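You operate a simulated robot arm through the tools that you are given. There is no shell and no other tool.

You run a simulated robot arm. Do the job below in one go: nothing can be reset, and whatever is moved stays where it is left.

Task
Load all three bays of the charger and run one boost.
Fine: biggest tool battery in bay 1, the green one in bay 2, smallest in bay 3; move none while the boost runs; leave them there. Set down upright: what you pick out, green tool battery.

The check looks at the end state, three seconds after you hand in, the way a careful person would. Anything else that was tipped, shoved, dropped, spilled or broken makes it a failure.

Robot
A 6-joint arm with a two-finger gripper, fixed in place. Base frame: the origin is at the foot of the arm, x ahead of it, y to its left, z up; the work surface is at about z = 0.806. Lengths are in m, angles in degrees, forces in N, time in s.
Its first joint turns from -166.0 to 166.0 degrees. Payload 3.43 kg.
Tool frame: the origin (TCP) lies between the finger pads and is the grasp point; the fingertips stand 0.02 m ahead of it; z points along the fingers, y is the line along which they close. Largest opening 0.19 m; the body of the gripper starts 0.248 m behind the TCP.
Orientation is that of the tool frame in the base frame, as a unit quaternion [w, x, y, z]. With the fingers straight down and closing along the base's y, the tool's x points along the base's -x, its y along +y and its z along -z.

Tools
- The arm moves only by the tool step_arm. Its argument "motion" is a list that holds one entry, the list of rows, each a list of 7 numbers: the gripper command, from -1 (fully open) to 1 (shut), values between in proportion, then the shift along the tool's x, y, z in m, then the turn, a rotation vector about the tool's x, y, z in degrees. In form: [[[claw, dx, dy, dz, wx, wy, wz], ...]]. A call has 1 to 20 rows; each row shifts and turns the commanded pose from where the row before left it, along the tool's axes as they then stand. A row lasts 0.2 s, in which the tool goes at most 0.05 m and 8.6 degrees; a call with a longer step from one row to the next is refused whole, and so is a gripper value outside its range. A pose out of reach is approached as far as the arm can. The call stops where the force on the tool passes 40 N (or 10 N more than at its start, if that is more) or the arm is blocked; 0.2 s more then pass. Each finger travels about 0.045 m/s and halts on what it meets, pressing with about 28 N; the grip force reading is that of the motor and also rises with nothing between the fingers. The clock runs only during rows and for 0.2 s after the last one: add rows that do not move to give the fingers time. It gives the time, the measured TCP pose, the force on the tool (base axes), the opening and the grip force at its end, in the units of the frame above (readings bear some noise), with the torque about the TCP (base axes, N m) and any sound that the robot's microphone picked up.
- Cameras (640 x 400 px; columns grow to the right, rows downward): "scene" is fixed at [0.4, 0.4939, 1.6299]; the picture's right is [-0.71, -0.70, 0.00], its down [-0.60, 0.61, -0.51] and it looks along [0.36, -0.37, -0.86] (base axes); focal length 264 px, centre (320, 200). "wrist" rides on the gripper at [0.07, -0.008, -0.288] in the tool frame; the picture's right is [0.12, 0.99, 0.00], its down [-0.96, 0.12, -0.25] and it looks along [-0.25, 0.03, 0.97] (tool axes); focal length 261 px, centre (320, 200). There is no depth. A picture from a camera that has moved, and an enlarged one, comes with that camera's place and axes in the base frame and with its lens. The place of the scene camera against the robot may be out by one fixed shift of up to 0.025 m in any direction.
- get_image(camera): a new picture of that camera. No time passes.
- slide_trunk(by): slides the trunk up (or, below 0, down) by that many m; the arm rides with it, the base frame stays. It gives what a move gives, with no picture.
- enlarge(camera, box): a new picture of the part [left, top, right, bottom] of that camera's present view, enlarged. No time passes.
- hand_in(): hands the job in; it is judged then, once.

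Places have to be worked out from the pictures, the camera data and where the tool is seen. Open the gripper and draw the arm clear of the work before you hand the job in, unless the task says otherwise.

The tools are called after "Call:" by a JSON object that holds its "method" and its "body". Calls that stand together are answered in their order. step_arm: Moves the arm, as the interface text tells. Its arguments: {"type":"object","properties":{"motion":{"type":"array"}},"required":["motion"]} The other tools are called the same way: slide_trunk (by) slides the trunk up or down; get_image (camera) takes a picture; enlarge (camera, box) takes an enlarged picture of a part of a camera's view; hand_in () hands the job in.

At the start:

```text
time_s: 0.0
tcp_pos: [0.6587, -0.0411, 1.1515]
ee_rot: [0.001, 0.0, 1.0, 0.001]
wrist_force: [-1.5, -0.6, 0.0]
moment: [-0.01, -0.03, -0.02]
opening: 0.19
gripper_force: 0.2
trunk travel left (down, up): [-0.15, 0.09]
```

scene: 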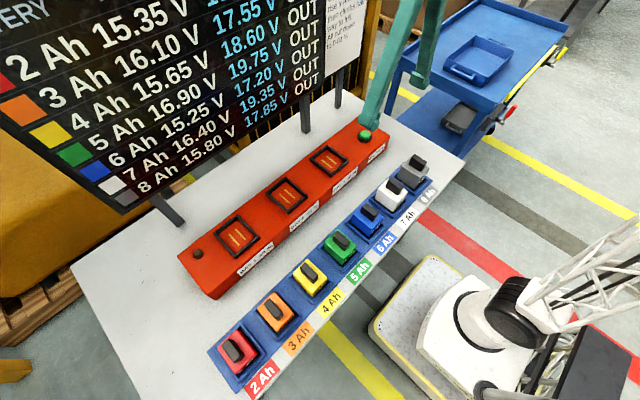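
wrist: 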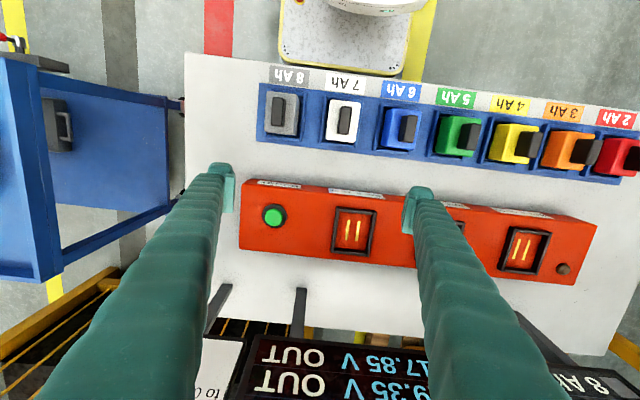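

I'll look more closely at the screen, the note, the charger and the battery rack before moving anything.

Call:
{"method": "enlarge", "body": {"camera": "scene", "box": [0, 0, 340, 212]}}

Call:
{"method": "enlarge", "body": {"camera": "scene", "box": [310, 0, 390, 50]}}

Call:
{"method": "enlarge", "body": {"camera": "scene", "box": [170, 110, 400, 300]}}

Call:
{"method": "enlarge", "body": {"camera": "scene", "box": [200, 140, 450, 400]}}

Call:
{"method": "enlarge", "body": {"camera": "wrist", "box": [230, 60, 640, 300]}}

```text
1.88 times, centred on (170, 106) of scene
camera zoom: at [0.4, 0.4939, 1.6299], right [-0.71, -0.7, 0.0], down [-0.6, 0.61, -0.51], along [0.36, -0.37, -0.86], focal length 497 px, centre (602, 377)
```

zoom: 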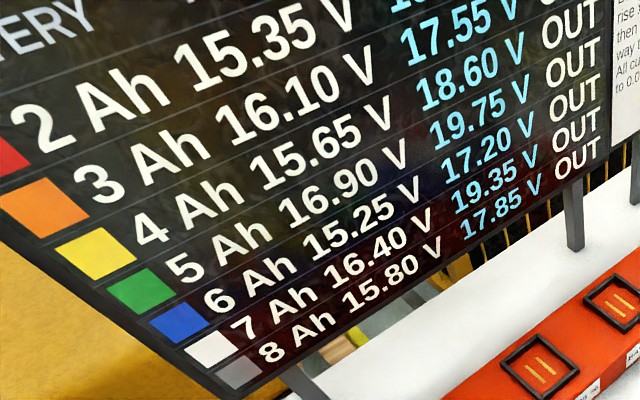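

```text
8.00 times, centred on (350, 25) of scene
camera zoom: at [0.4, 0.4939, 1.6299], right [-0.71, -0.7, 0.0], down [-0.6, 0.61, -0.51], along [0.36, -0.37, -0.86], focal length 2113 px, centre (80, 1600)
```

zoom: 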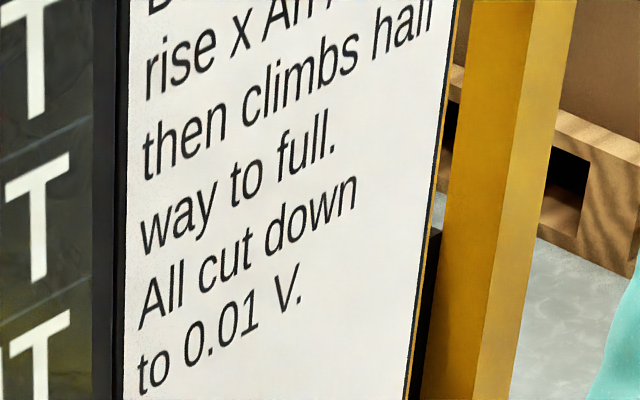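

```text
2.11 times, centred on (285, 205) of scene
camera zoom: at [0.4, 0.4939, 1.6299], right [-0.71, -0.7, 0.0], down [-0.6, 0.61, -0.51], along [0.36, -0.37, -0.86], focal length 556 px, centre (394, 190)
```

zoom: 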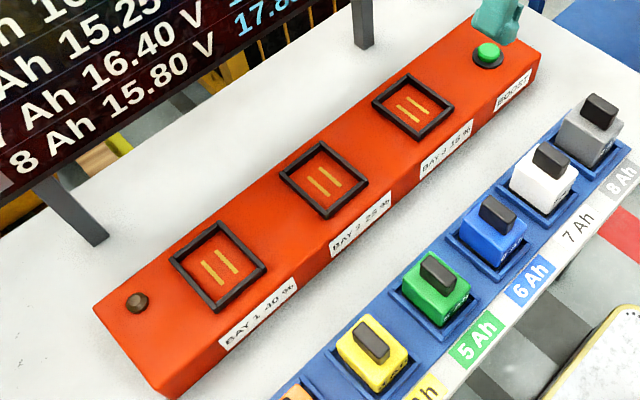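

```text
1.54 times, centred on (325, 270) of scene
camera zoom: at [0.4, 0.4939, 1.6299], right [-0.71, -0.7, 0.0], down [-0.6, 0.61, -0.51], along [0.36, -0.37, -0.86], focal length 406 px, centre (312, 92)
```

zoom: 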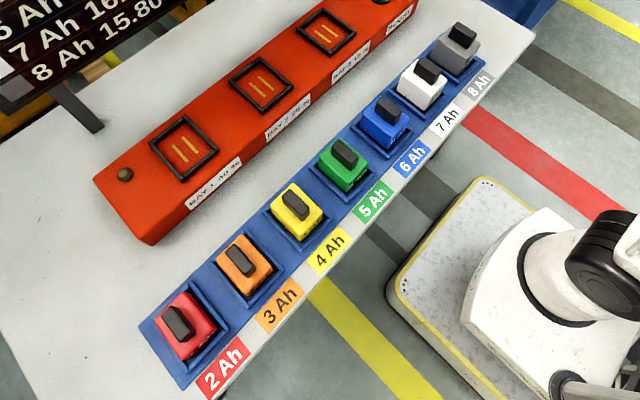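

```text
1.56 times, centred on (435, 180) of wrist
camera zoom: at [0.5886, -0.0487, 1.4387], right [-0.12, 0.99, 0.0], down [0.96, 0.12, 0.25], along [0.25, 0.03, -0.97], focal length 407 px, centre (140, 231)
```

zoom: 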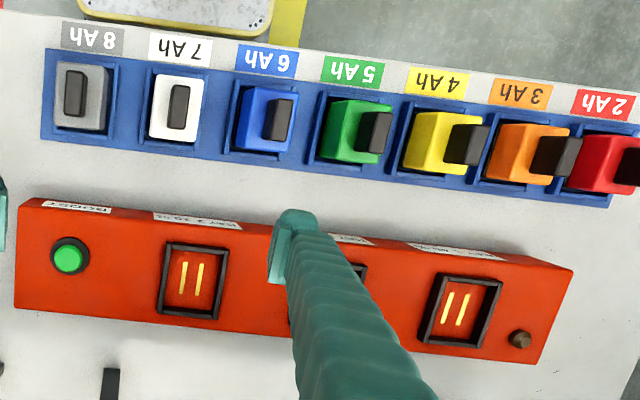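

The board lists the packs by Ah, so grey (8 Ah) is biggest and red (2 Ah) is smallest. The note beside the board is partly out of view, so I'll tilt the wrist camera forward in free air to read it.

Call:
{"method": "step_arm", "body": {"motion": [[[-1, 0, 0, -0.02, 0, -8, 0], [-1, 0, 0, -0.02, 0, -8, 0], [-1, 0, 0, -0.02, 0, -8, 0], [-1, 0, 0, -0.02, 0, -8, 0], [-1, 0, 0, -0.02, 0, -8, 0]]]}}

Call:
{"method": "get_image", "body": {"camera": "wrist"}}

```text
time_s: 1.2
tcp_pos: [0.6344, -0.0414, 1.2452]
ee_rot: [0.342, 0.0, 0.94, 0.0]
wrist_force: [1.6, -0.1, -0.8]
moment: [0.04, 0.19, 0.04]
opening: 0.1901
gripper_force: 0.1
trunk travel left (down, up): [-0.15, 0.09]
```

```text
taken
camera wrist: at [0.3954, -0.0488, 1.4204], right [-0.09, 0.99, -0.08], down [0.58, 0.12, 0.81], along [0.81, 0.03, -0.58], focal length 261 px, centre (320, 200)
```

wrist: 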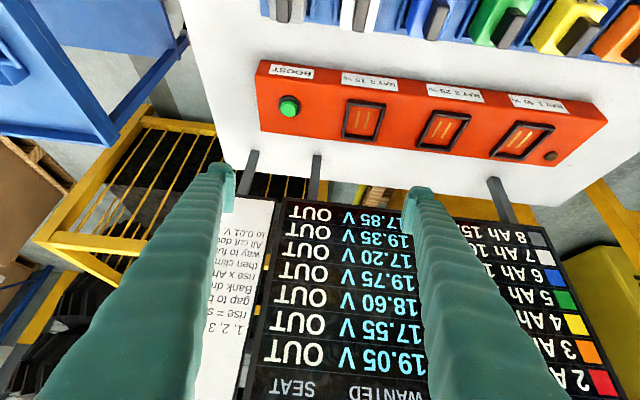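

The note carries a rule about the boost, but a finger hides part of it. I'll shift sideways and tilt a little more to read it all.

Call:
{"method": "step_arm", "body": {"motion": [[[-1, 0, -0.045, 0, 0, -5, 0], [-1, 0, -0.045, 0, 0, -5, 0], [-1, 0, -0.045, 0, 0, 0, 0], [-1, 0, -0.045, 0, 0, 0, 0], [-1, 0, -0.045, 0, 0, 0, 0]]]}}

Call:
{"method": "get_image", "body": {"camera": "wrist"}}

```text
time_s: 2.4
tcp_pos: [0.6373, -0.2674, 1.2388]
ee_rot: [0.42, 0.0, 0.907, 0.003]
wrist_force: [-1.6, 0.2, 0.2]
moment: [-0.09, -0.03, -0.08]
opening: 0.1899
gripper_force: 0.1
trunk travel left (down, up): [-0.15, 0.09]
```

```text
taken
camera wrist: at [0.3708, -0.2762, 1.372], right [-0.08, 0.99, -0.09], down [0.43, 0.11, 0.89], along [0.9, 0.03, -0.44], focal length 261 px, centre (320, 200)
```

wrist: 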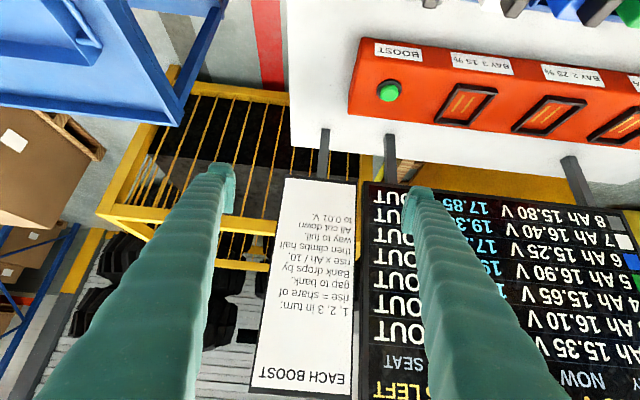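

The whole note is now in view, so I'll enlarge it and the board header.

Call:
{"method": "enlarge", "body": {"camera": "wrist", "box": [240, 170, 370, 400]}}

Call:
{"method": "enlarge", "body": {"camera": "wrist", "box": [360, 180, 640, 400]}}

Call:
{"method": "enlarge", "body": {"camera": "wrist", "box": [340, 20, 640, 160]}}

```text
1.74 times, centred on (305, 285) of wrist
camera zoom: at [0.3708, -0.2762, 1.372], right [-0.08, 0.99, -0.09], down [0.43, 0.11, 0.89], along [0.9, 0.03, -0.44], focal length 453 px, centre (346, 52)
```

zoom: 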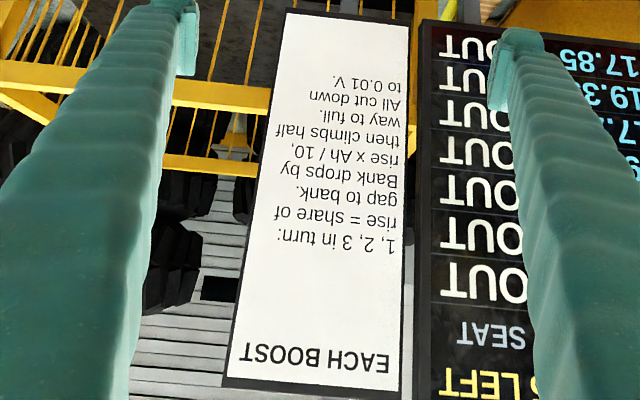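

```text
1.82 times, centred on (500, 290) of wrist
camera zoom: at [0.3708, -0.2762, 1.372], right [-0.08, 0.99, -0.09], down [0.43, 0.11, 0.89], along [0.9, 0.03, -0.44], focal length 474 px, centre (-7, 36)
```

zoom: 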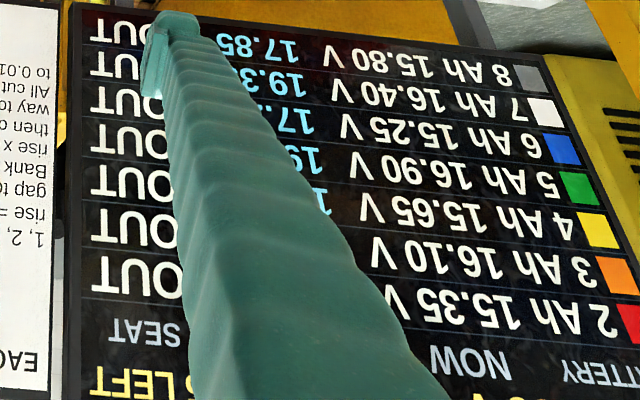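

```text
2.13 times, centred on (490, 90) of wrist
camera zoom: at [0.3708, -0.2762, 1.372], right [-0.08, 0.99, -0.09], down [0.43, 0.11, 0.89], along [0.9, 0.03, -0.44], focal length 556 px, centre (-43, 435)
```

zoom: 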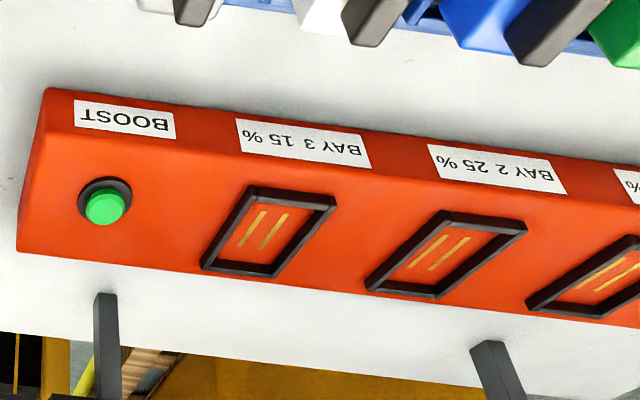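

The note says the bays are boosted 1, 2, 3 in turn, which is consistent with the assigned order. I'll tilt a bit more to read the header line (bank and boosts left) as a baseline.

Call:
{"method": "step_arm", "body": {"motion": [[[-1, 0, 0.045, 0, 0, -6, 0], [-1, 0, 0.045, 0, 0, -6, 0], [-1, 0, 0.045, 0, 0, -6, 0], [-1, 0, 0.045, 0, 0, 0, 0], [-1, 0, 0.03, 0, 0, 0, 0]]]}}

Call:
{"method": "get_image", "body": {"camera": "wrist"}}

Call:
{"method": "enlarge", "body": {"camera": "wrist", "box": [220, 200, 440, 400]}}

```text
time_s: 3.1
tcp_pos: [0.6882, -0.1936, 1.1475]
ee_rot: [0.48, 0.025, 0.875, 0.046]
wrist_force: [-2.8, -2.2, 0.4]
moment: [0.31, -0.18, 0.43]
opening: 0.1901
gripper_force: 0.1
trunk travel left (down, up): [-0.15, 0.09]
stopped in row 3: the arm was blocked; the commanded pose is now the measured one
```

```text
taken
camera wrist: at [0.4086, -0.2102, 1.2415], right [-0.06, 1.0, 0.0], down [0.31, 0.02, 0.95], along [0.95, 0.06, -0.31], focal length 261 px, centre (320, 200)
```

wrist: 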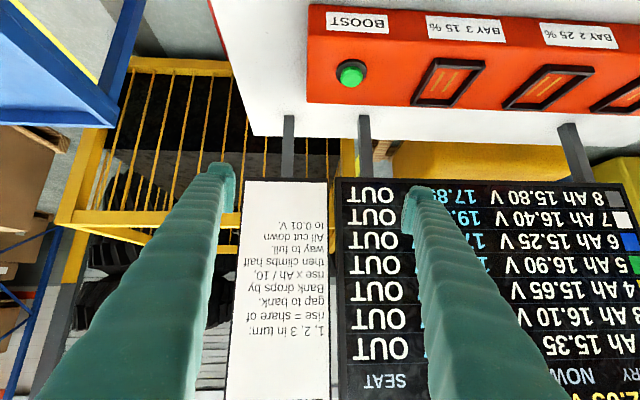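

```text
2.00 times, centred on (330, 300) of wrist
camera zoom: at [0.4086, -0.2102, 1.2415], right [-0.06, 1.0, 0.0], down [0.31, 0.02, 0.95], along [0.95, 0.06, -0.31], focal length 521 px, centre (300, 0)
```

zoom: 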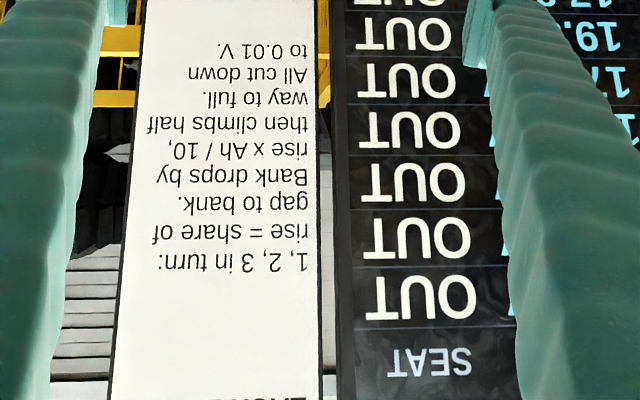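

That tilt reached a joint limit, and the board header isn't needed anyway. I'll bring the tool back to straight down, backing away along its axis.

Call:
{"method": "step_arm", "body": {"motion": [[[-1, 0, 0, -0.02, 0.79, 8.21, -0.43], [-1, 0, 0, -0.02, 0.79, 8.21, -0.43], [-1, 0, 0, -0.02, 0.79, 8.21, -0.43], [-1, 0, 0, -0.02, 0.79, 8.21, -0.43], [-1, 0, 0, 0, 0.79, 8.21, -0.43], [-1, 0, 0, 0, 0.79, 8.21, -0.43], [-1, 0, 0, 0, 0.79, 8.21, -0.43], [-1, 0, 0, 0, 0, 0, 0]]]}}

```text
time_s: 5.0
tcp_pos: [0.6324, -0.1973, 1.2038]
ee_rot: [0.0, 0.001, 1.0, -0.001]
wrist_force: [0.3, -0.2, 0.4]
moment: [0.04, 0.1, 0.0]
opening: 0.19
gripper_force: 0.0
trunk travel left (down, up): [-0.15, 0.09]
```

The tool points straight down again. I'll move above the grey 8 Ah pack to measure it.

Call:
{"method": "step_arm", "body": {"motion": [[[-1, 0.024, 0.022, 0.03, 0, 0, 0], [-1, 0.024, 0.022, 0.03, 0, 0, 0], [-1, 0.024, 0.023, 0.03, 0, 0, 0], [-1, 0, 0, 0.034, 0, 0, 0], [-1, 0, 0, 0, 0, 0, 0]]]}}

Call:
{"method": "get_image", "body": {"camera": "wrist"}}

Call:
{"method": "get_image", "body": {"camera": "scene"}}

```text
time_s: 6.2
tcp_pos: [0.5593, -0.131, 1.0799]
ee_rot: [0.0, 0.001, 1.0, -0.002]
wrist_force: [0.0, -0.2, 0.3]
moment: [0.03, 0.0, 0.0]
opening: 0.19
gripper_force: 0.0
trunk travel left (down, up): [-0.15, 0.09]
```

```text
taken
camera wrist: at [0.489, -0.1373, 1.3674], right [-0.12, 0.99, 0.0], down [0.96, 0.11, 0.25], along [0.25, 0.03, -0.97], focal length 261 px, centre (320, 200)
```

wrist: 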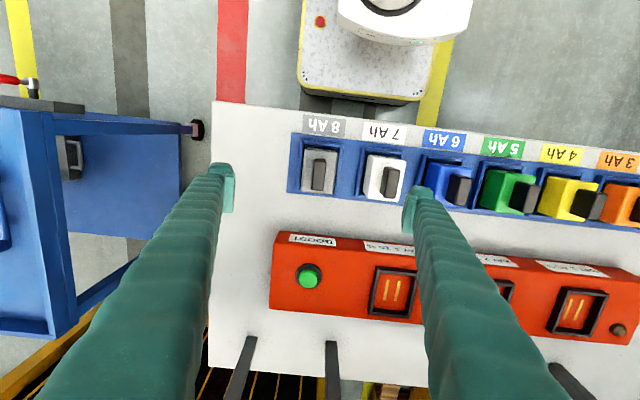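

```text
taken
```

scene: 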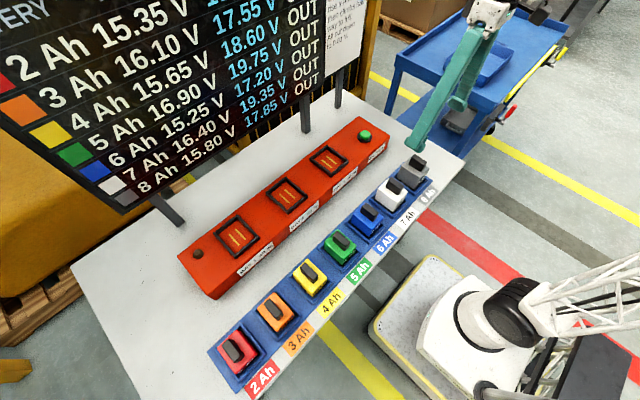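

Call:
{"method": "enlarge", "body": {"camera": "wrist", "box": [280, 110, 440, 210]}}

Call:
{"method": "enlarge", "body": {"camera": "wrist", "box": [260, 220, 420, 320]}}

Call:
{"method": "enlarge", "body": {"camera": "scene", "box": [370, 140, 450, 210]}}

```text
4.00 times, centred on (360, 160) of wrist
camera zoom: at [0.489, -0.1373, 1.3674], right [-0.12, 0.99, 0.0], down [0.96, 0.11, 0.25], along [0.25, 0.03, -0.97], focal length 1043 px, centre (160, 360)
```

zoom: 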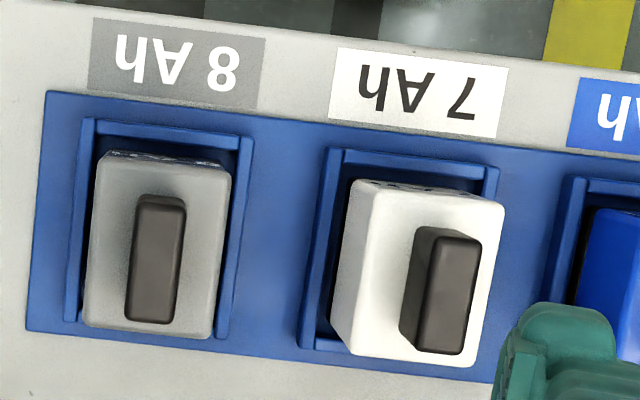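

```text
4.00 times, centred on (340, 270) of wrist
camera zoom: at [0.489, -0.1373, 1.3674], right [-0.12, 0.99, 0.0], down [0.96, 0.11, 0.25], along [0.25, 0.03, -0.97], focal length 1043 px, centre (240, -80)
```

zoom: 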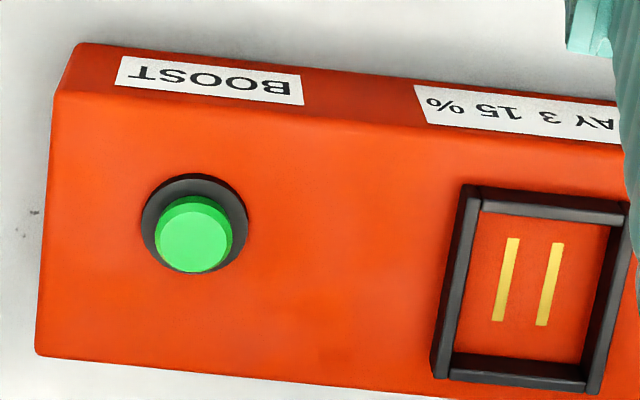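

```text
5.71 times, centred on (410, 175) of scene
camera zoom: at [0.4, 0.4939, 1.6299], right [-0.71, -0.7, 0.0], down [-0.6, 0.61, -0.51], along [0.36, -0.37, -0.86], focal length 1509 px, centre (-194, 343)
```

zoom: 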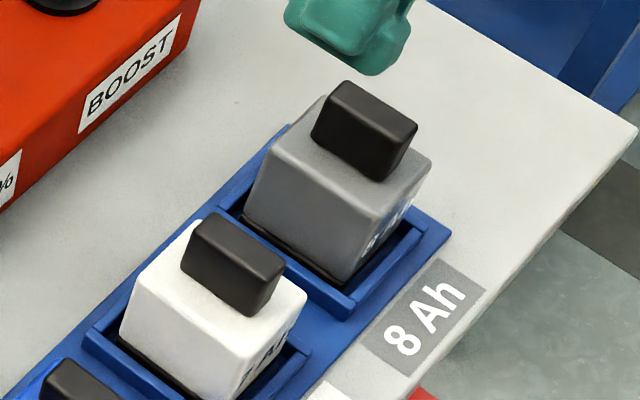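

The TCP is directly above the grey pack's handle (about x 0.559, y −0.131, top near z 0.92). I'll narrow the opening and come down partway to check heights.

Call:
{"method": "step_arm", "body": {"motion": [[[0.37, 0, 0, 0, 0, 0, 0], [0.37, 0, 0, 0, 0, 0, 0], [0.37, 0, 0, 0, 0, 0, 0], [0.37, 0, 0, 0, 0, 0, 0], [0.37, 0, 0, 0.03, 0, 0, 0], [0.37, 0, 0, 0.03, 0, 0, 0], [0.37, 0, 0, 0.03, 0, 0, 0], [0.37, 0, 0, 0.02, 0, 0, 0], [0.37, 0, 0, 0, 0, 0, 0]]]}}

Call:
{"method": "get_image", "body": {"camera": "wrist"}}

Call:
{"method": "enlarge", "body": {"camera": "scene", "box": [370, 130, 450, 210]}}

Call:
{"method": "enlarge", "body": {"camera": "wrist", "box": [250, 100, 410, 200]}}

```text
time_s: 8.2
tcp_pos: [0.5601, -0.1309, 0.9708]
ee_rot: [0.0, 0.002, 1.0, -0.002]
wrist_force: [0.6, 0.4, 0.6]
moment: [0.01, 0.0, -0.01]
opening: 0.0599
gripper_force: 0.0
trunk travel left (down, up): [-0.15, 0.09]
```

```text
taken
camera wrist: at [0.4887, -0.1377, 1.2584], right [-0.12, 0.99, 0.0], down [0.96, 0.11, 0.25], along [0.25, 0.03, -0.97], focal length 261 px, centre (320, 200)
```

wrist: 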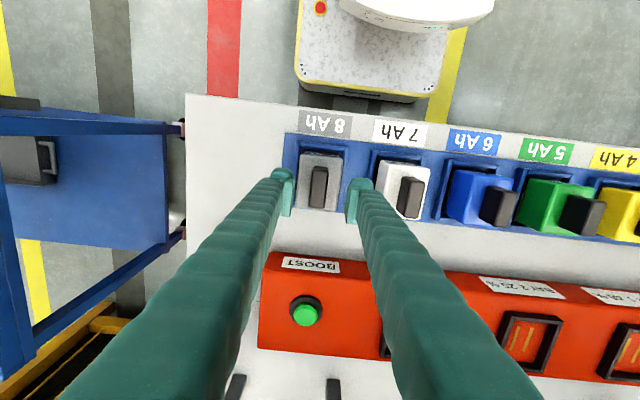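

```text
5.00 times, centred on (410, 170) of scene
camera zoom: at [0.4, 0.4939, 1.6299], right [-0.71, -0.7, 0.0], down [-0.6, 0.61, -0.51], along [0.36, -0.37, -0.86], focal length 1320 px, centre (-130, 350)
```

zoom: 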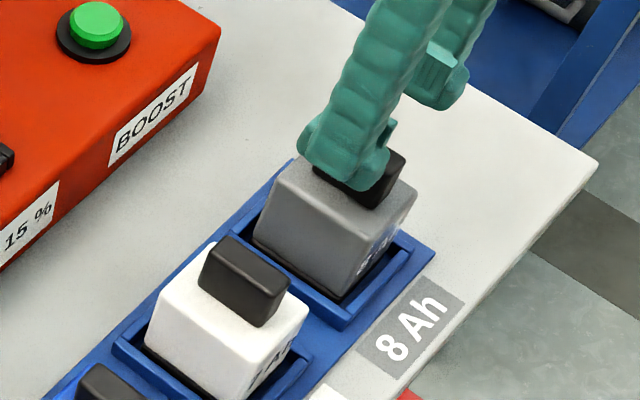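

```text
4.00 times, centred on (330, 150) of wrist
camera zoom: at [0.4887, -0.1377, 1.2584], right [-0.12, 0.99, 0.0], down [0.96, 0.11, 0.25], along [0.25, 0.03, -0.97], focal length 1043 px, centre (280, 400)
```

zoom: 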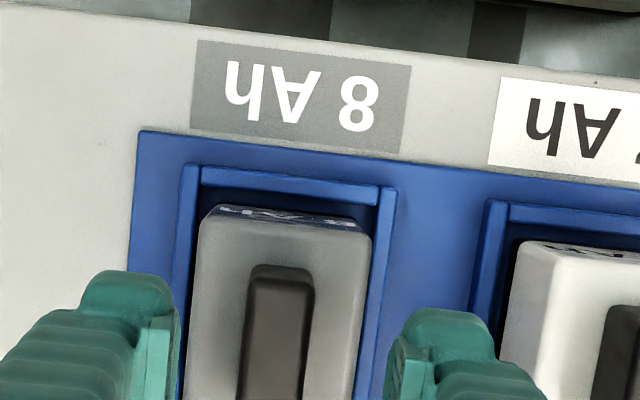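

The handle top works out to about z 0.918, and the fingers straddle it evenly. I'll lower another 3 cm and check for clearance above the pack body.

Call:
{"method": "step_arm", "body": {"motion": [[[0.37, 0, 0, 0.015, 0, 0, 0], [0.37, 0, 0, 0.015, 0, 0, 0], [0.37, 0, 0, 0, 0, 0, 0]]]}}

Call:
{"method": "enlarge", "body": {"camera": "scene", "box": [370, 130, 450, 210]}}

Call:
{"method": "enlarge", "body": {"camera": "wrist", "box": [250, 130, 410, 230]}}

```text
time_s: 8.9
tcp_pos: [0.5603, -0.1307, 0.9405]
ee_rot: [0.0, 0.0, 1.0, -0.002]
wrist_force: [-0.6, -0.2, -0.8]
moment: [0.01, -0.03, -0.01]
opening: 0.0597
gripper_force: 0.0
trunk travel left (down, up): [-0.15, 0.09]
```

```text
5.00 times, centred on (410, 170) of scene
camera zoom: at [0.4, 0.4939, 1.6299], right [-0.71, -0.7, 0.0], down [-0.6, 0.61, -0.51], along [0.36, -0.37, -0.86], focal length 1320 px, centre (-130, 350)
```

zoom: 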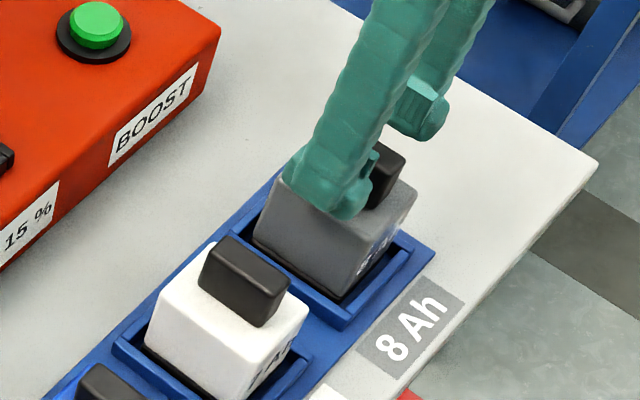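

```text
4.00 times, centred on (330, 180) of wrist
camera zoom: at [0.4894, -0.1371, 1.2278], right [-0.12, 0.99, 0.0], down [0.96, 0.11, 0.25], along [0.25, 0.03, -0.97], focal length 1043 px, centre (280, 280)
```

zoom: 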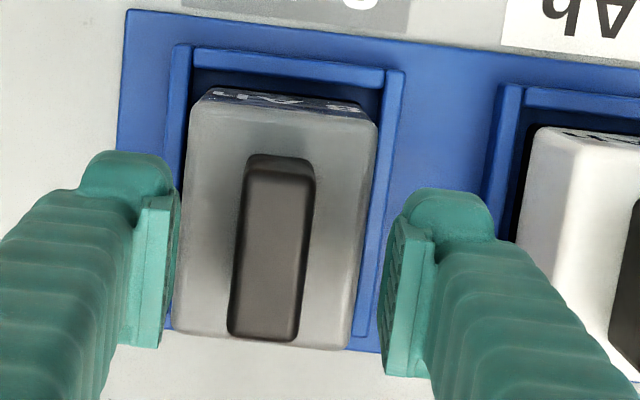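

Clearances look good, and the handle is centered between the fingers. I'll go down another centimetre or so.

Call:
{"method": "step_arm", "body": {"motion": [[[0.37, 0, 0, 0.006, 0, 0, 0], [0.37, 0, 0, 0.006, 0, 0, 0], [0.37, 0, 0, 0, 0, 0, 0]]]}}

Call:
{"method": "enlarge", "body": {"camera": "scene", "box": [390, 130, 430, 170]}}

Call:
{"method": "enlarge", "body": {"camera": "wrist", "box": [250, 130, 410, 230]}}

```text
time_s: 9.8
tcp_pos: [0.5598, -0.1309, 0.9273]
ee_rot: [0.001, 0.001, 1.0, -0.002]
wrist_force: [0.6, -0.7, -0.3]
moment: [-0.02, -0.01, 0.01]
opening: 0.0598
gripper_force: 0.0
trunk travel left (down, up): [-0.15, 0.09]
```

```text
10.00 times, centred on (410, 150) of scene
camera zoom: at [0.4, 0.4939, 1.6299], right [-0.71, -0.7, 0.0], down [-0.6, 0.61, -0.51], along [0.36, -0.37, -0.86], focal length 2641 px, centre (-580, 700)
```

zoom: 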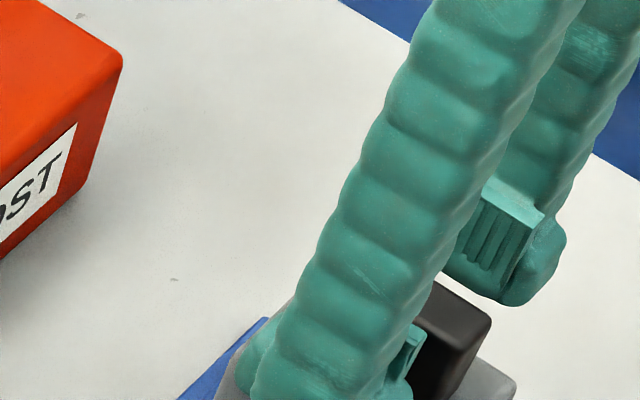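

```text
4.00 times, centred on (330, 180) of wrist
camera zoom: at [0.4893, -0.1373, 1.2155], right [-0.12, 0.99, 0.0], down [0.96, 0.11, 0.25], along [0.25, 0.03, -0.97], focal length 1043 px, centre (280, 280)
```

zoom: 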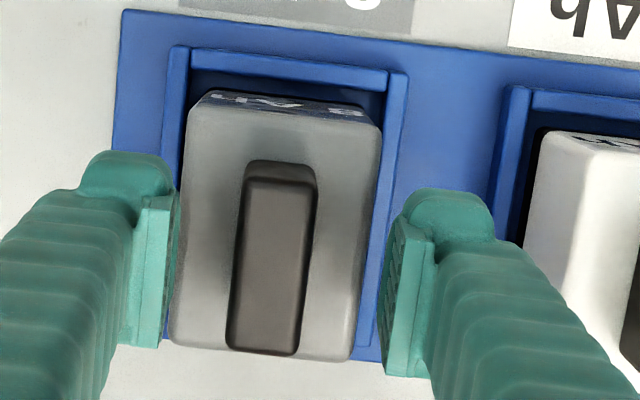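

No contact yet. I'll take three small steps down, watching the force reading.

Call:
{"method": "step_arm", "body": {"motion": [[[0.37, 0, 0, 0.004, 0, 0, 0], [0.37, 0, 0, 0.004, 0, 0, 0], [0.37, 0, 0, 0, 0, 0, 0]]]}}

Call:
{"method": "enlarge", "body": {"camera": "scene", "box": [385, 140, 435, 190]}}

```text
time_s: 10.6
tcp_pos: [0.5607, -0.1321, 0.9181]
ee_rot: [0.0, 0.001, 1.0, -0.003]
wrist_force: [0.6, -0.1, 0.4]
moment: [-0.02, 0.0, 0.0]
opening: 0.0598
gripper_force: 0.1
trunk travel left (down, up): [-0.15, 0.09]
```

```text
8.00 times, centred on (410, 165) of scene
camera zoom: at [0.4, 0.4939, 1.6299], right [-0.71, -0.7, 0.0], down [-0.6, 0.61, -0.51], along [0.36, -0.37, -0.86], focal length 2113 px, centre (-400, 480)
```

zoom: 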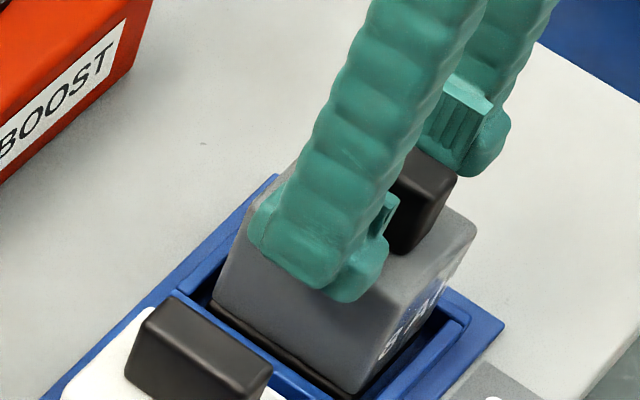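

No contact with the body so far. I'll close on the handle here and read the opening.

Call:
{"method": "step_arm", "body": {"motion": [[[1, 0, 0, 0, 0, 0, 0], [1, 0, 0, 0, 0, 0, 0], [1, 0, 0, 0, 0, 0, 0], [1, 0, 0, 0, 0, 0, 0], [1, 0, 0, 0, 0, 0, 0]]]}}

Call:
{"method": "enlarge", "body": {"camera": "scene", "box": [385, 140, 435, 190]}}

Call:
{"method": "enlarge", "body": {"camera": "wrist", "box": [250, 130, 410, 230]}}

```text
time_s: 11.8
tcp_pos: [0.5615, -0.1325, 0.9192]
ee_rot: [0.001, 0.001, 1.0, -0.001]
wrist_force: [0.3, -4.1, 4.2]
moment: [-0.07, 0.0, 0.05]
opening: 0.0211
gripper_force: 28.1
trunk travel left (down, up): [-0.15, 0.09]
```

```text
8.00 times, centred on (410, 165) of scene
camera zoom: at [0.4, 0.4939, 1.6299], right [-0.71, -0.7, 0.0], down [-0.6, 0.61, -0.51], along [0.36, -0.37, -0.86], focal length 2113 px, centre (-400, 480)
```

zoom: 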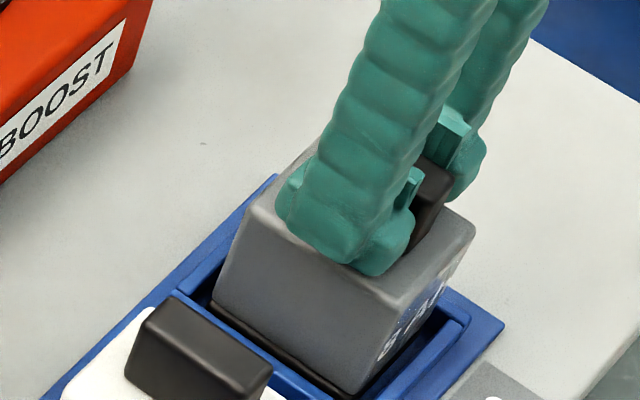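

```text
4.00 times, centred on (330, 180) of wrist
camera zoom: at [0.489, -0.1379, 1.208], right [-0.12, 0.99, 0.0], down [0.96, 0.11, 0.25], along [0.25, 0.03, -0.97], focal length 1043 px, centre (280, 280)
```

zoom: 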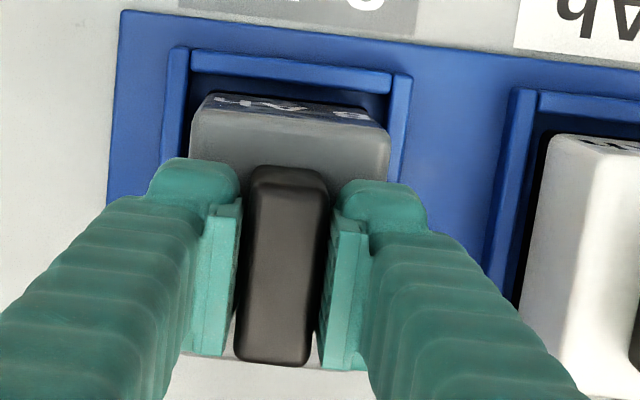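

The gripper is on the handle at 21 mm with 28 N. I'll lift slowly and check that the pack comes up cleanly.

Call:
{"method": "step_arm", "body": {"motion": [[[1, 0, 0, -0.01, 0, 0, 0], [1, 0, 0, -0.015, 0, 0, 0], [1, 0, 0, -0.02, 0, 0, 0], [1, 0, 0, -0.025, 0, 0, 0], [1, 0, 0, -0.025, 0, 0, 0], [1, 0, 0, -0.025, 0, 0, 0], [1, 0, 0, 0, 0, 0, 0]]]}}

Call:
{"method": "get_image", "body": {"camera": "wrist"}}

Call:
{"method": "enlarge", "body": {"camera": "scene", "box": [370, 90, 470, 190]}}

```text
time_s: 13.3
tcp_pos: [0.5598, -0.1315, 1.0404]
ee_rot: [-0.001, 0.001, 1.0, -0.002]
wrist_force: [0.4, 0.2, -9.0]
moment: [0.05, -0.03, -0.01]
opening: 0.0211
gripper_force: 27.9
trunk travel left (down, up): [-0.15, 0.09]
```

```text
taken
camera wrist: at [0.489, -0.1376, 1.3283], right [-0.12, 0.99, 0.0], down [0.96, 0.11, 0.25], along [0.25, 0.03, -0.97], focal length 261 px, centre (320, 200)
```

wrist: 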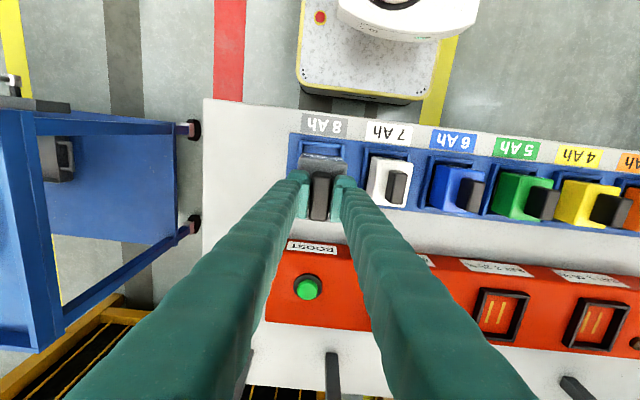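

```text
4.00 times, centred on (420, 140) of scene
camera zoom: at [0.4, 0.4939, 1.6299], right [-0.71, -0.7, 0.0], down [-0.6, 0.61, -0.51], along [0.36, -0.37, -0.86], focal length 1056 px, centre (-80, 440)
```

zoom: 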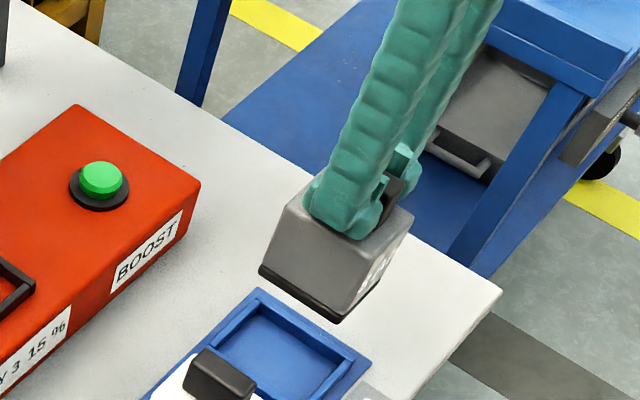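

The pack is held upright and weighs about 9 N. I'll raise it and carry it toward bay 1, stopping short so the wrist camera can measure the bays.

Call:
{"method": "step_arm", "body": {"motion": [[[1, 0, 0, -0.03, 0, 0, 0], [1, 0, 0, -0.03, 0, 0, 0], [1, 0, 0, -0.02, 0, 0, 0], [1, -0.005, 0.03, 0, 0, 0, 0], [1, -0.005, 0.04, 0, 0, 0, 0], [1, -0.005, 0.04, 0, 0, 0, 0], [1, -0.005, 0.04, 0, 0, 0, 0], [1, -0.005, 0.04, 0, 0, 0, 0], [1, -0.005, 0.04, 0, 0, 0, 0], [1, -0.005, 0.04, 0, 0, 0, 0], [1, -0.005, 0.04, 0, 0, 0, 0], [1, -0.005, 0.04, 0, 0, 0, 0], [1, -0.005, 0.04, 0, 0, 0, 0], [1, -0.005, 0.04, 0, 0, 0, 0], [1, -0.005, 0.04, 0, 0, 0, 0], [1, 0, 0.01, 0, 0, 0, 0], [1, 0, 0, 0, 0, 0, 0]]]}}

Call:
{"method": "get_image", "body": {"camera": "wrist"}}

Call:
{"method": "enlarge", "body": {"camera": "wrist", "box": [300, 240, 460, 340]}}

Call:
{"method": "get_image", "body": {"camera": "scene"}}

```text
time_s: 16.9
tcp_pos: [0.6199, 0.3491, 1.1177]
ee_rot: [-0.001, 0.0, 1.0, -0.002]
wrist_force: [-0.7, -0.4, -8.9]
moment: [0.0, 0.01, 0.03]
opening: 0.0212
gripper_force: 27.9
trunk travel left (down, up): [-0.15, 0.09]
```

```text
taken
camera wrist: at [0.5495, 0.3431, 1.4056], right [-0.12, 0.99, 0.0], down [0.96, 0.11, 0.25], along [0.25, 0.03, -0.97], focal length 261 px, centre (320, 200)
```

wrist: 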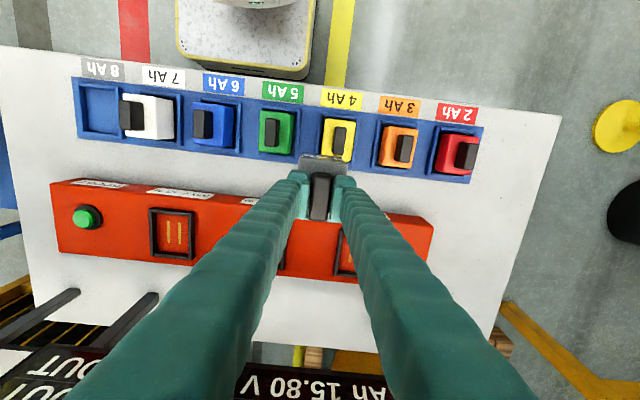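

```text
4.00 times, centred on (380, 290) of wrist
camera zoom: at [0.5495, 0.3431, 1.4056], right [-0.12, 0.99, 0.0], down [0.96, 0.11, 0.25], along [0.25, 0.03, -0.97], focal length 1043 px, centre (80, -160)
```

zoom: 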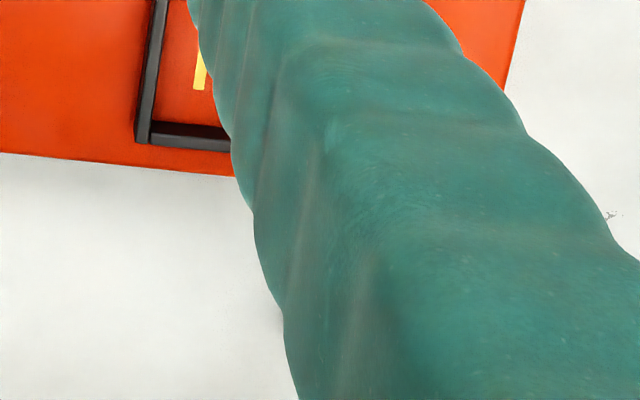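

```text
taken
```

scene: 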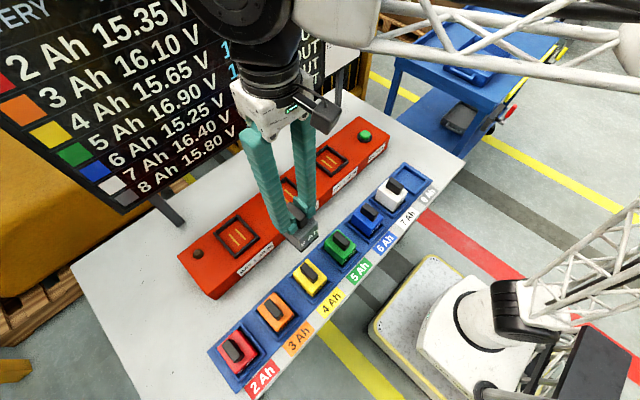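

The right finger hides bay 1 from here. I'll shift so bay 1 sits clear to the right of the fingers and measure it from two places.

Call:
{"method": "step_arm", "body": {"motion": [[[1, -0.01, -0.02, 0, 0, 0, 0], [1, -0.015, -0.03, 0, 0, 0, 0], [1, -0.02, -0.035, 0, 0, 0, 0], [1, -0.02, -0.035, 0, 0, 0, 0], [1, -0.015, -0.029, 0, 0, 0, 0], [1, 0, 0, 0, 0, 0, 0], [1, 0, 0, 0, 0, 0, 0]]]}}

Call:
{"method": "get_image", "body": {"camera": "wrist"}}

Call:
{"method": "enlarge", "body": {"camera": "wrist", "box": [380, 170, 540, 270]}}

```text
time_s: 18.6
tcp_pos: [0.7025, 0.1996, 1.1166]
ee_rot: [0.0, 0.001, 1.0, -0.002]
wrist_force: [0.1, -0.2, -9.4]
moment: [0.0, -0.01, -0.01]
opening: 0.0211
gripper_force: 27.6
trunk travel left (down, up): [-0.15, 0.09]
```

```text
taken
camera wrist: at [0.6309, 0.1933, 1.4061], right [-0.12, 0.99, 0.0], down [0.96, 0.11, 0.25], along [0.25, 0.03, -0.97], focal length 261 px, centre (320, 200)
```

wrist: 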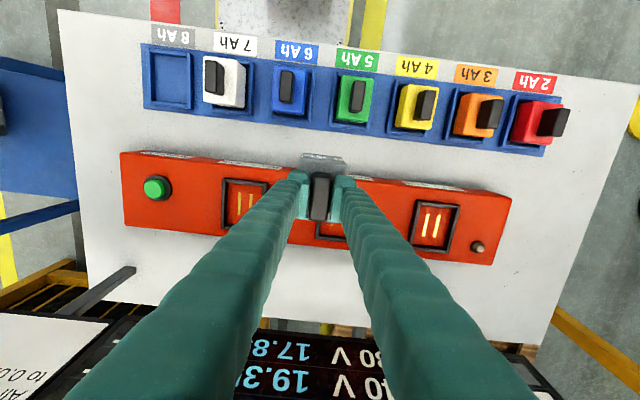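

```text
4.00 times, centred on (460, 220) of wrist
camera zoom: at [0.6309, 0.1933, 1.4061], right [-0.12, 0.99, 0.0], down [0.96, 0.11, 0.25], along [0.25, 0.03, -0.97], focal length 1043 px, centre (-240, 120)
```

zoom: 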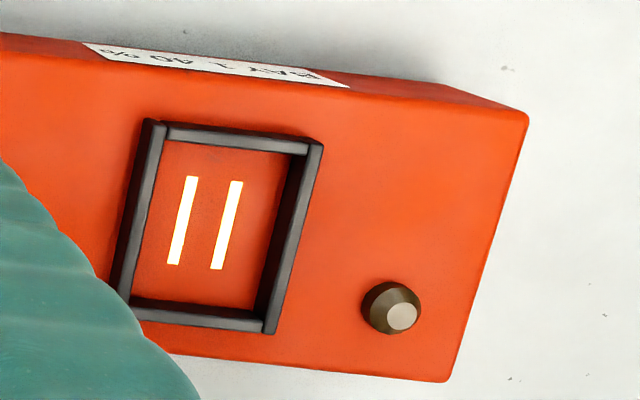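

Bay 1 is clear here. I'll take a second view from a different place for parallax.

Call:
{"method": "step_arm", "body": {"motion": [[[1, 0.015, -0.01, 0, 0, 0, 0], [1, 0.03, -0.025, 0, 0, 0, 0], [1, 0.03, -0.03, 0, 0, 0, 0], [1, 0.03, -0.025, 0, 0, 0, 0], [1, 0.015, -0.01, 0, 0, 0, 0], [1, 0, 0, 0, 0, 0, 0], [1, 0, 0, 0, 0, 0, 0]]]}}

Call:
{"method": "get_image", "body": {"camera": "wrist"}}

Call:
{"method": "enlarge", "body": {"camera": "wrist", "box": [440, 230, 600, 330]}}

Call:
{"method": "enlarge", "body": {"camera": "wrist", "box": [340, 210, 500, 310]}}

```text
time_s: 20.1
tcp_pos: [0.5797, 0.1001, 1.1185]
ee_rot: [0.0, 0.001, 1.0, -0.001]
wrist_force: [0.7, -0.1, -9.5]
moment: [0.0, 0.01, 0.05]
opening: 0.0212
gripper_force: 27.9
trunk travel left (down, up): [-0.15, 0.09]
```

```text
taken
camera wrist: at [0.5094, 0.0931, 1.4069], right [-0.12, 0.99, 0.0], down [0.96, 0.11, 0.25], along [0.25, 0.03, -0.97], focal length 261 px, centre (320, 200)
```

wrist: 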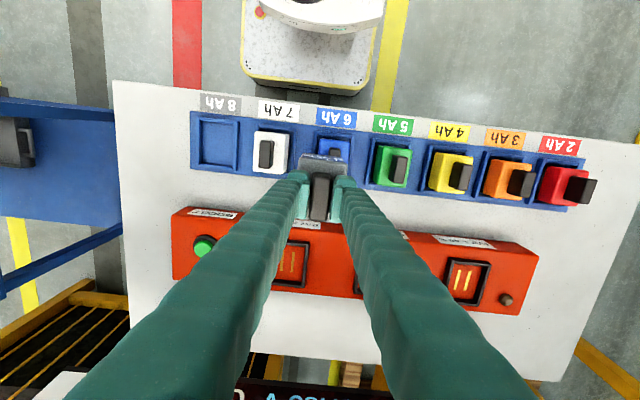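

```text
4.00 times, centred on (520, 280) of wrist
camera zoom: at [0.5094, 0.0931, 1.4069], right [-0.12, 0.99, 0.0], down [0.96, 0.11, 0.25], along [0.25, 0.03, -0.97], focal length 1043 px, centre (-480, -120)
```

zoom: 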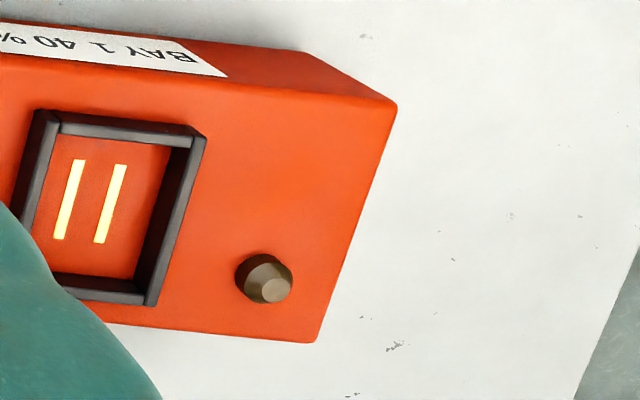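

```text
4.00 times, centred on (420, 260) of wrist
camera zoom: at [0.5094, 0.0931, 1.4069], right [-0.12, 0.99, 0.0], down [0.96, 0.11, 0.25], along [0.25, 0.03, -0.97], focal length 1043 px, centre (-80, -40)
```

zoom: 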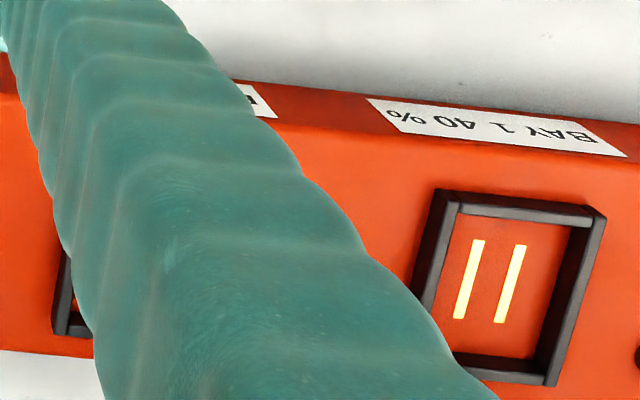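

Both views agree on bay 1: floor centre about (0.795, 0.4515), z ≈ 0.877. I'll check the method against the empty 8 Ah tray, whose true position I know from the grasp.

Call:
{"method": "enlarge", "body": {"camera": "wrist", "box": [170, 90, 330, 190]}}

Call:
{"method": "enlarge", "body": {"camera": "wrist", "box": [240, 140, 400, 240]}}

Call:
{"method": "enlarge", "body": {"camera": "scene", "box": [200, 200, 280, 280]}}

Call:
{"method": "enlarge", "body": {"camera": "scene", "box": [290, 130, 450, 230]}}

```text
4.00 times, centred on (250, 140) of wrist
camera zoom: at [0.5094, 0.0931, 1.4069], right [-0.12, 0.99, 0.0], down [0.96, 0.11, 0.25], along [0.25, 0.03, -0.97], focal length 1043 px, centre (600, 440)
```

zoom: 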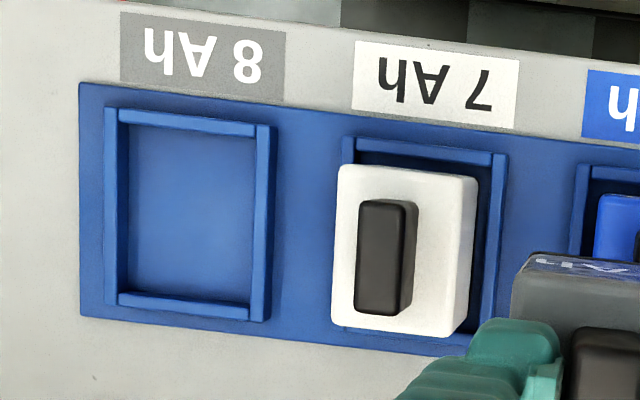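

```text
4.00 times, centred on (320, 190) of wrist
camera zoom: at [0.5094, 0.0931, 1.4069], right [-0.12, 0.99, 0.0], down [0.96, 0.11, 0.25], along [0.25, 0.03, -0.97], focal length 1043 px, centre (320, 240)
```

zoom: 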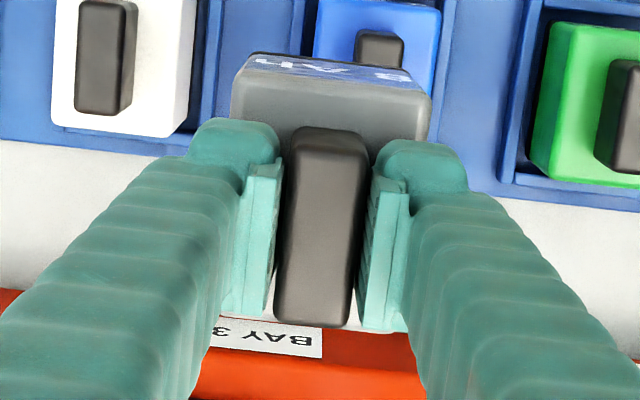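

```text
5.00 times, centred on (240, 240) of scene
camera zoom: at [0.4, 0.4939, 1.6299], right [-0.71, -0.7, 0.0], down [-0.6, 0.61, -0.51], along [0.36, -0.37, -0.86], focal length 1320 px, centre (720, 0)
```

zoom: 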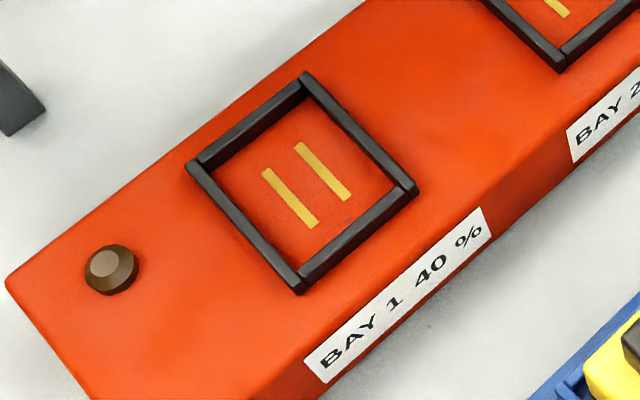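

```text
4.00 times, centred on (370, 180) of scene
camera zoom: at [0.4, 0.4939, 1.6299], right [-0.71, -0.7, 0.0], down [-0.6, 0.61, -0.51], along [0.36, -0.37, -0.86], focal length 1056 px, centre (120, 280)
```

zoom: 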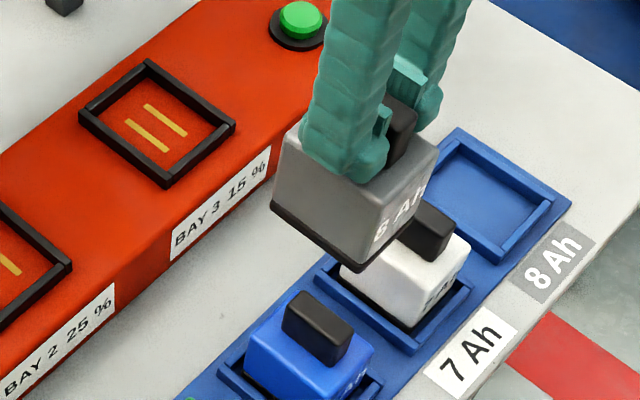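

The tray check is good to within about 3 mm, and the bays have roughly 5 mm of clearance each side. I'll carry the grey pack to above bay 1 at about (0.794, 0.450).

Call:
{"method": "step_arm", "body": {"motion": [[[1, -0.0107, 0.0175, 0, 0, 0, 0], [1, -0.0214, 0.035, 0, 0, 0, 0], [1, -0.0214, 0.035, 0, 0, 0, 0], [1, -0.0214, 0.035, 0, 0, 0, 0], [1, -0.0214, 0.035, 0, 0, 0, 0], [1, -0.0214, 0.035, 0, 0, 0, 0], [1, -0.0214, 0.035, 0, 0, 0, 0], [1, -0.0214, 0.035, 0, 0, 0, 0], [1, -0.0214, 0.035, 0, 0, 0, 0], [1, -0.0214, 0.035, 0, 0, 0, 0], [1, -0.0107, 0.0175, 0, 0, 0, 0], [1, 0, 0, 0.02, 0, 0, 0], [1, 0, 0, 0.02, 0, 0, 0], [1, 0, 0, 0.02, 0, 0, 0], [1, 0, 0, 0, 0, 0, 0], [1, 0, 0, 0, 0, 0, 0]]]}}

Call:
{"method": "enlarge", "body": {"camera": "scene", "box": [190, 180, 290, 280]}}

Call:
{"method": "get_image", "body": {"camera": "wrist"}}

```text
time_s: 23.6
tcp_pos: [0.7953, 0.4508, 1.0576]
ee_rot: [0.0, 0.001, 1.0, -0.002]
wrist_force: [-0.3, -0.4, -9.7]
moment: [0.01, 0.01, -0.01]
opening: 0.021
gripper_force: 28.1
trunk travel left (down, up): [-0.15, 0.09]
```

```text
4.00 times, centred on (240, 230) of scene
camera zoom: at [0.4, 0.4939, 1.6299], right [-0.71, -0.7, 0.0], down [-0.6, 0.61, -0.51], along [0.36, -0.37, -0.86], focal length 1056 px, centre (640, 80)
```

zoom: 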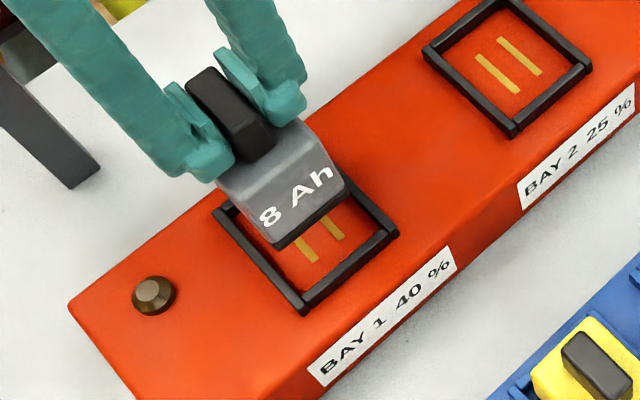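

```text
taken
camera wrist: at [0.7242, 0.4445, 1.3455], right [-0.12, 0.99, 0.0], down [0.96, 0.11, 0.25], along [0.25, 0.03, -0.97], focal length 261 px, centre (320, 200)
```

wrist: 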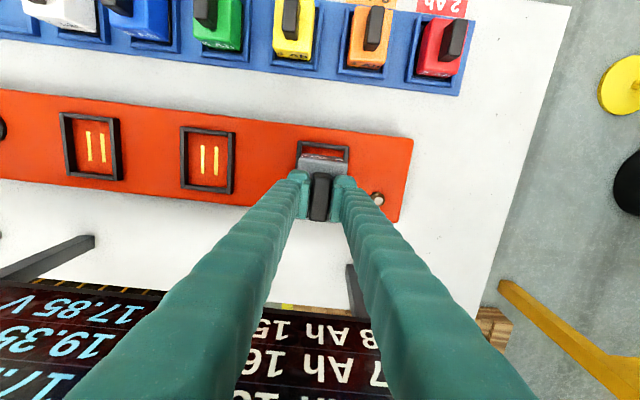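

The pack hangs over bay 1, and the near rim is visible behind it. I'll enlarge to check side-to-side alignment.

Call:
{"method": "enlarge", "body": {"camera": "wrist", "box": [270, 120, 390, 220]}}

Call:
{"method": "enlarge", "body": {"camera": "wrist", "box": [160, 110, 260, 210]}}

```text
4.00 times, centred on (330, 170) of wrist
camera zoom: at [0.7242, 0.4445, 1.3455], right [-0.12, 0.99, 0.0], down [0.96, 0.11, 0.25], along [0.25, 0.03, -0.97], focal length 1043 px, centre (280, 320)
```

zoom: 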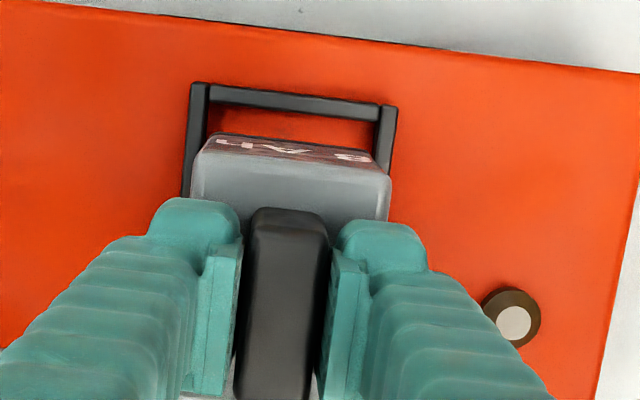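

```text
4.00 times, centred on (210, 160) of wrist
camera zoom: at [0.7242, 0.4445, 1.3455], right [-0.12, 0.99, 0.0], down [0.96, 0.11, 0.25], along [0.25, 0.03, -0.97], focal length 1043 px, centre (760, 360)
```

zoom: 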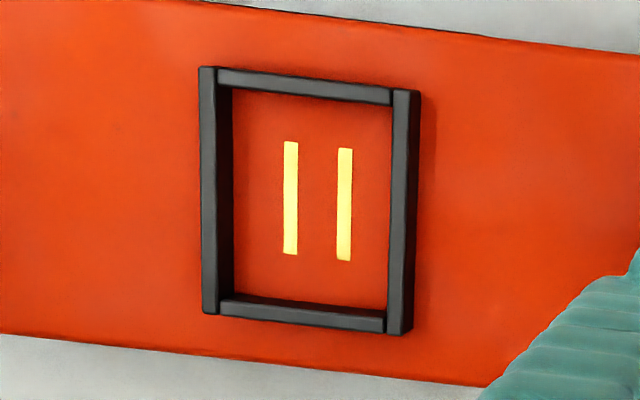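

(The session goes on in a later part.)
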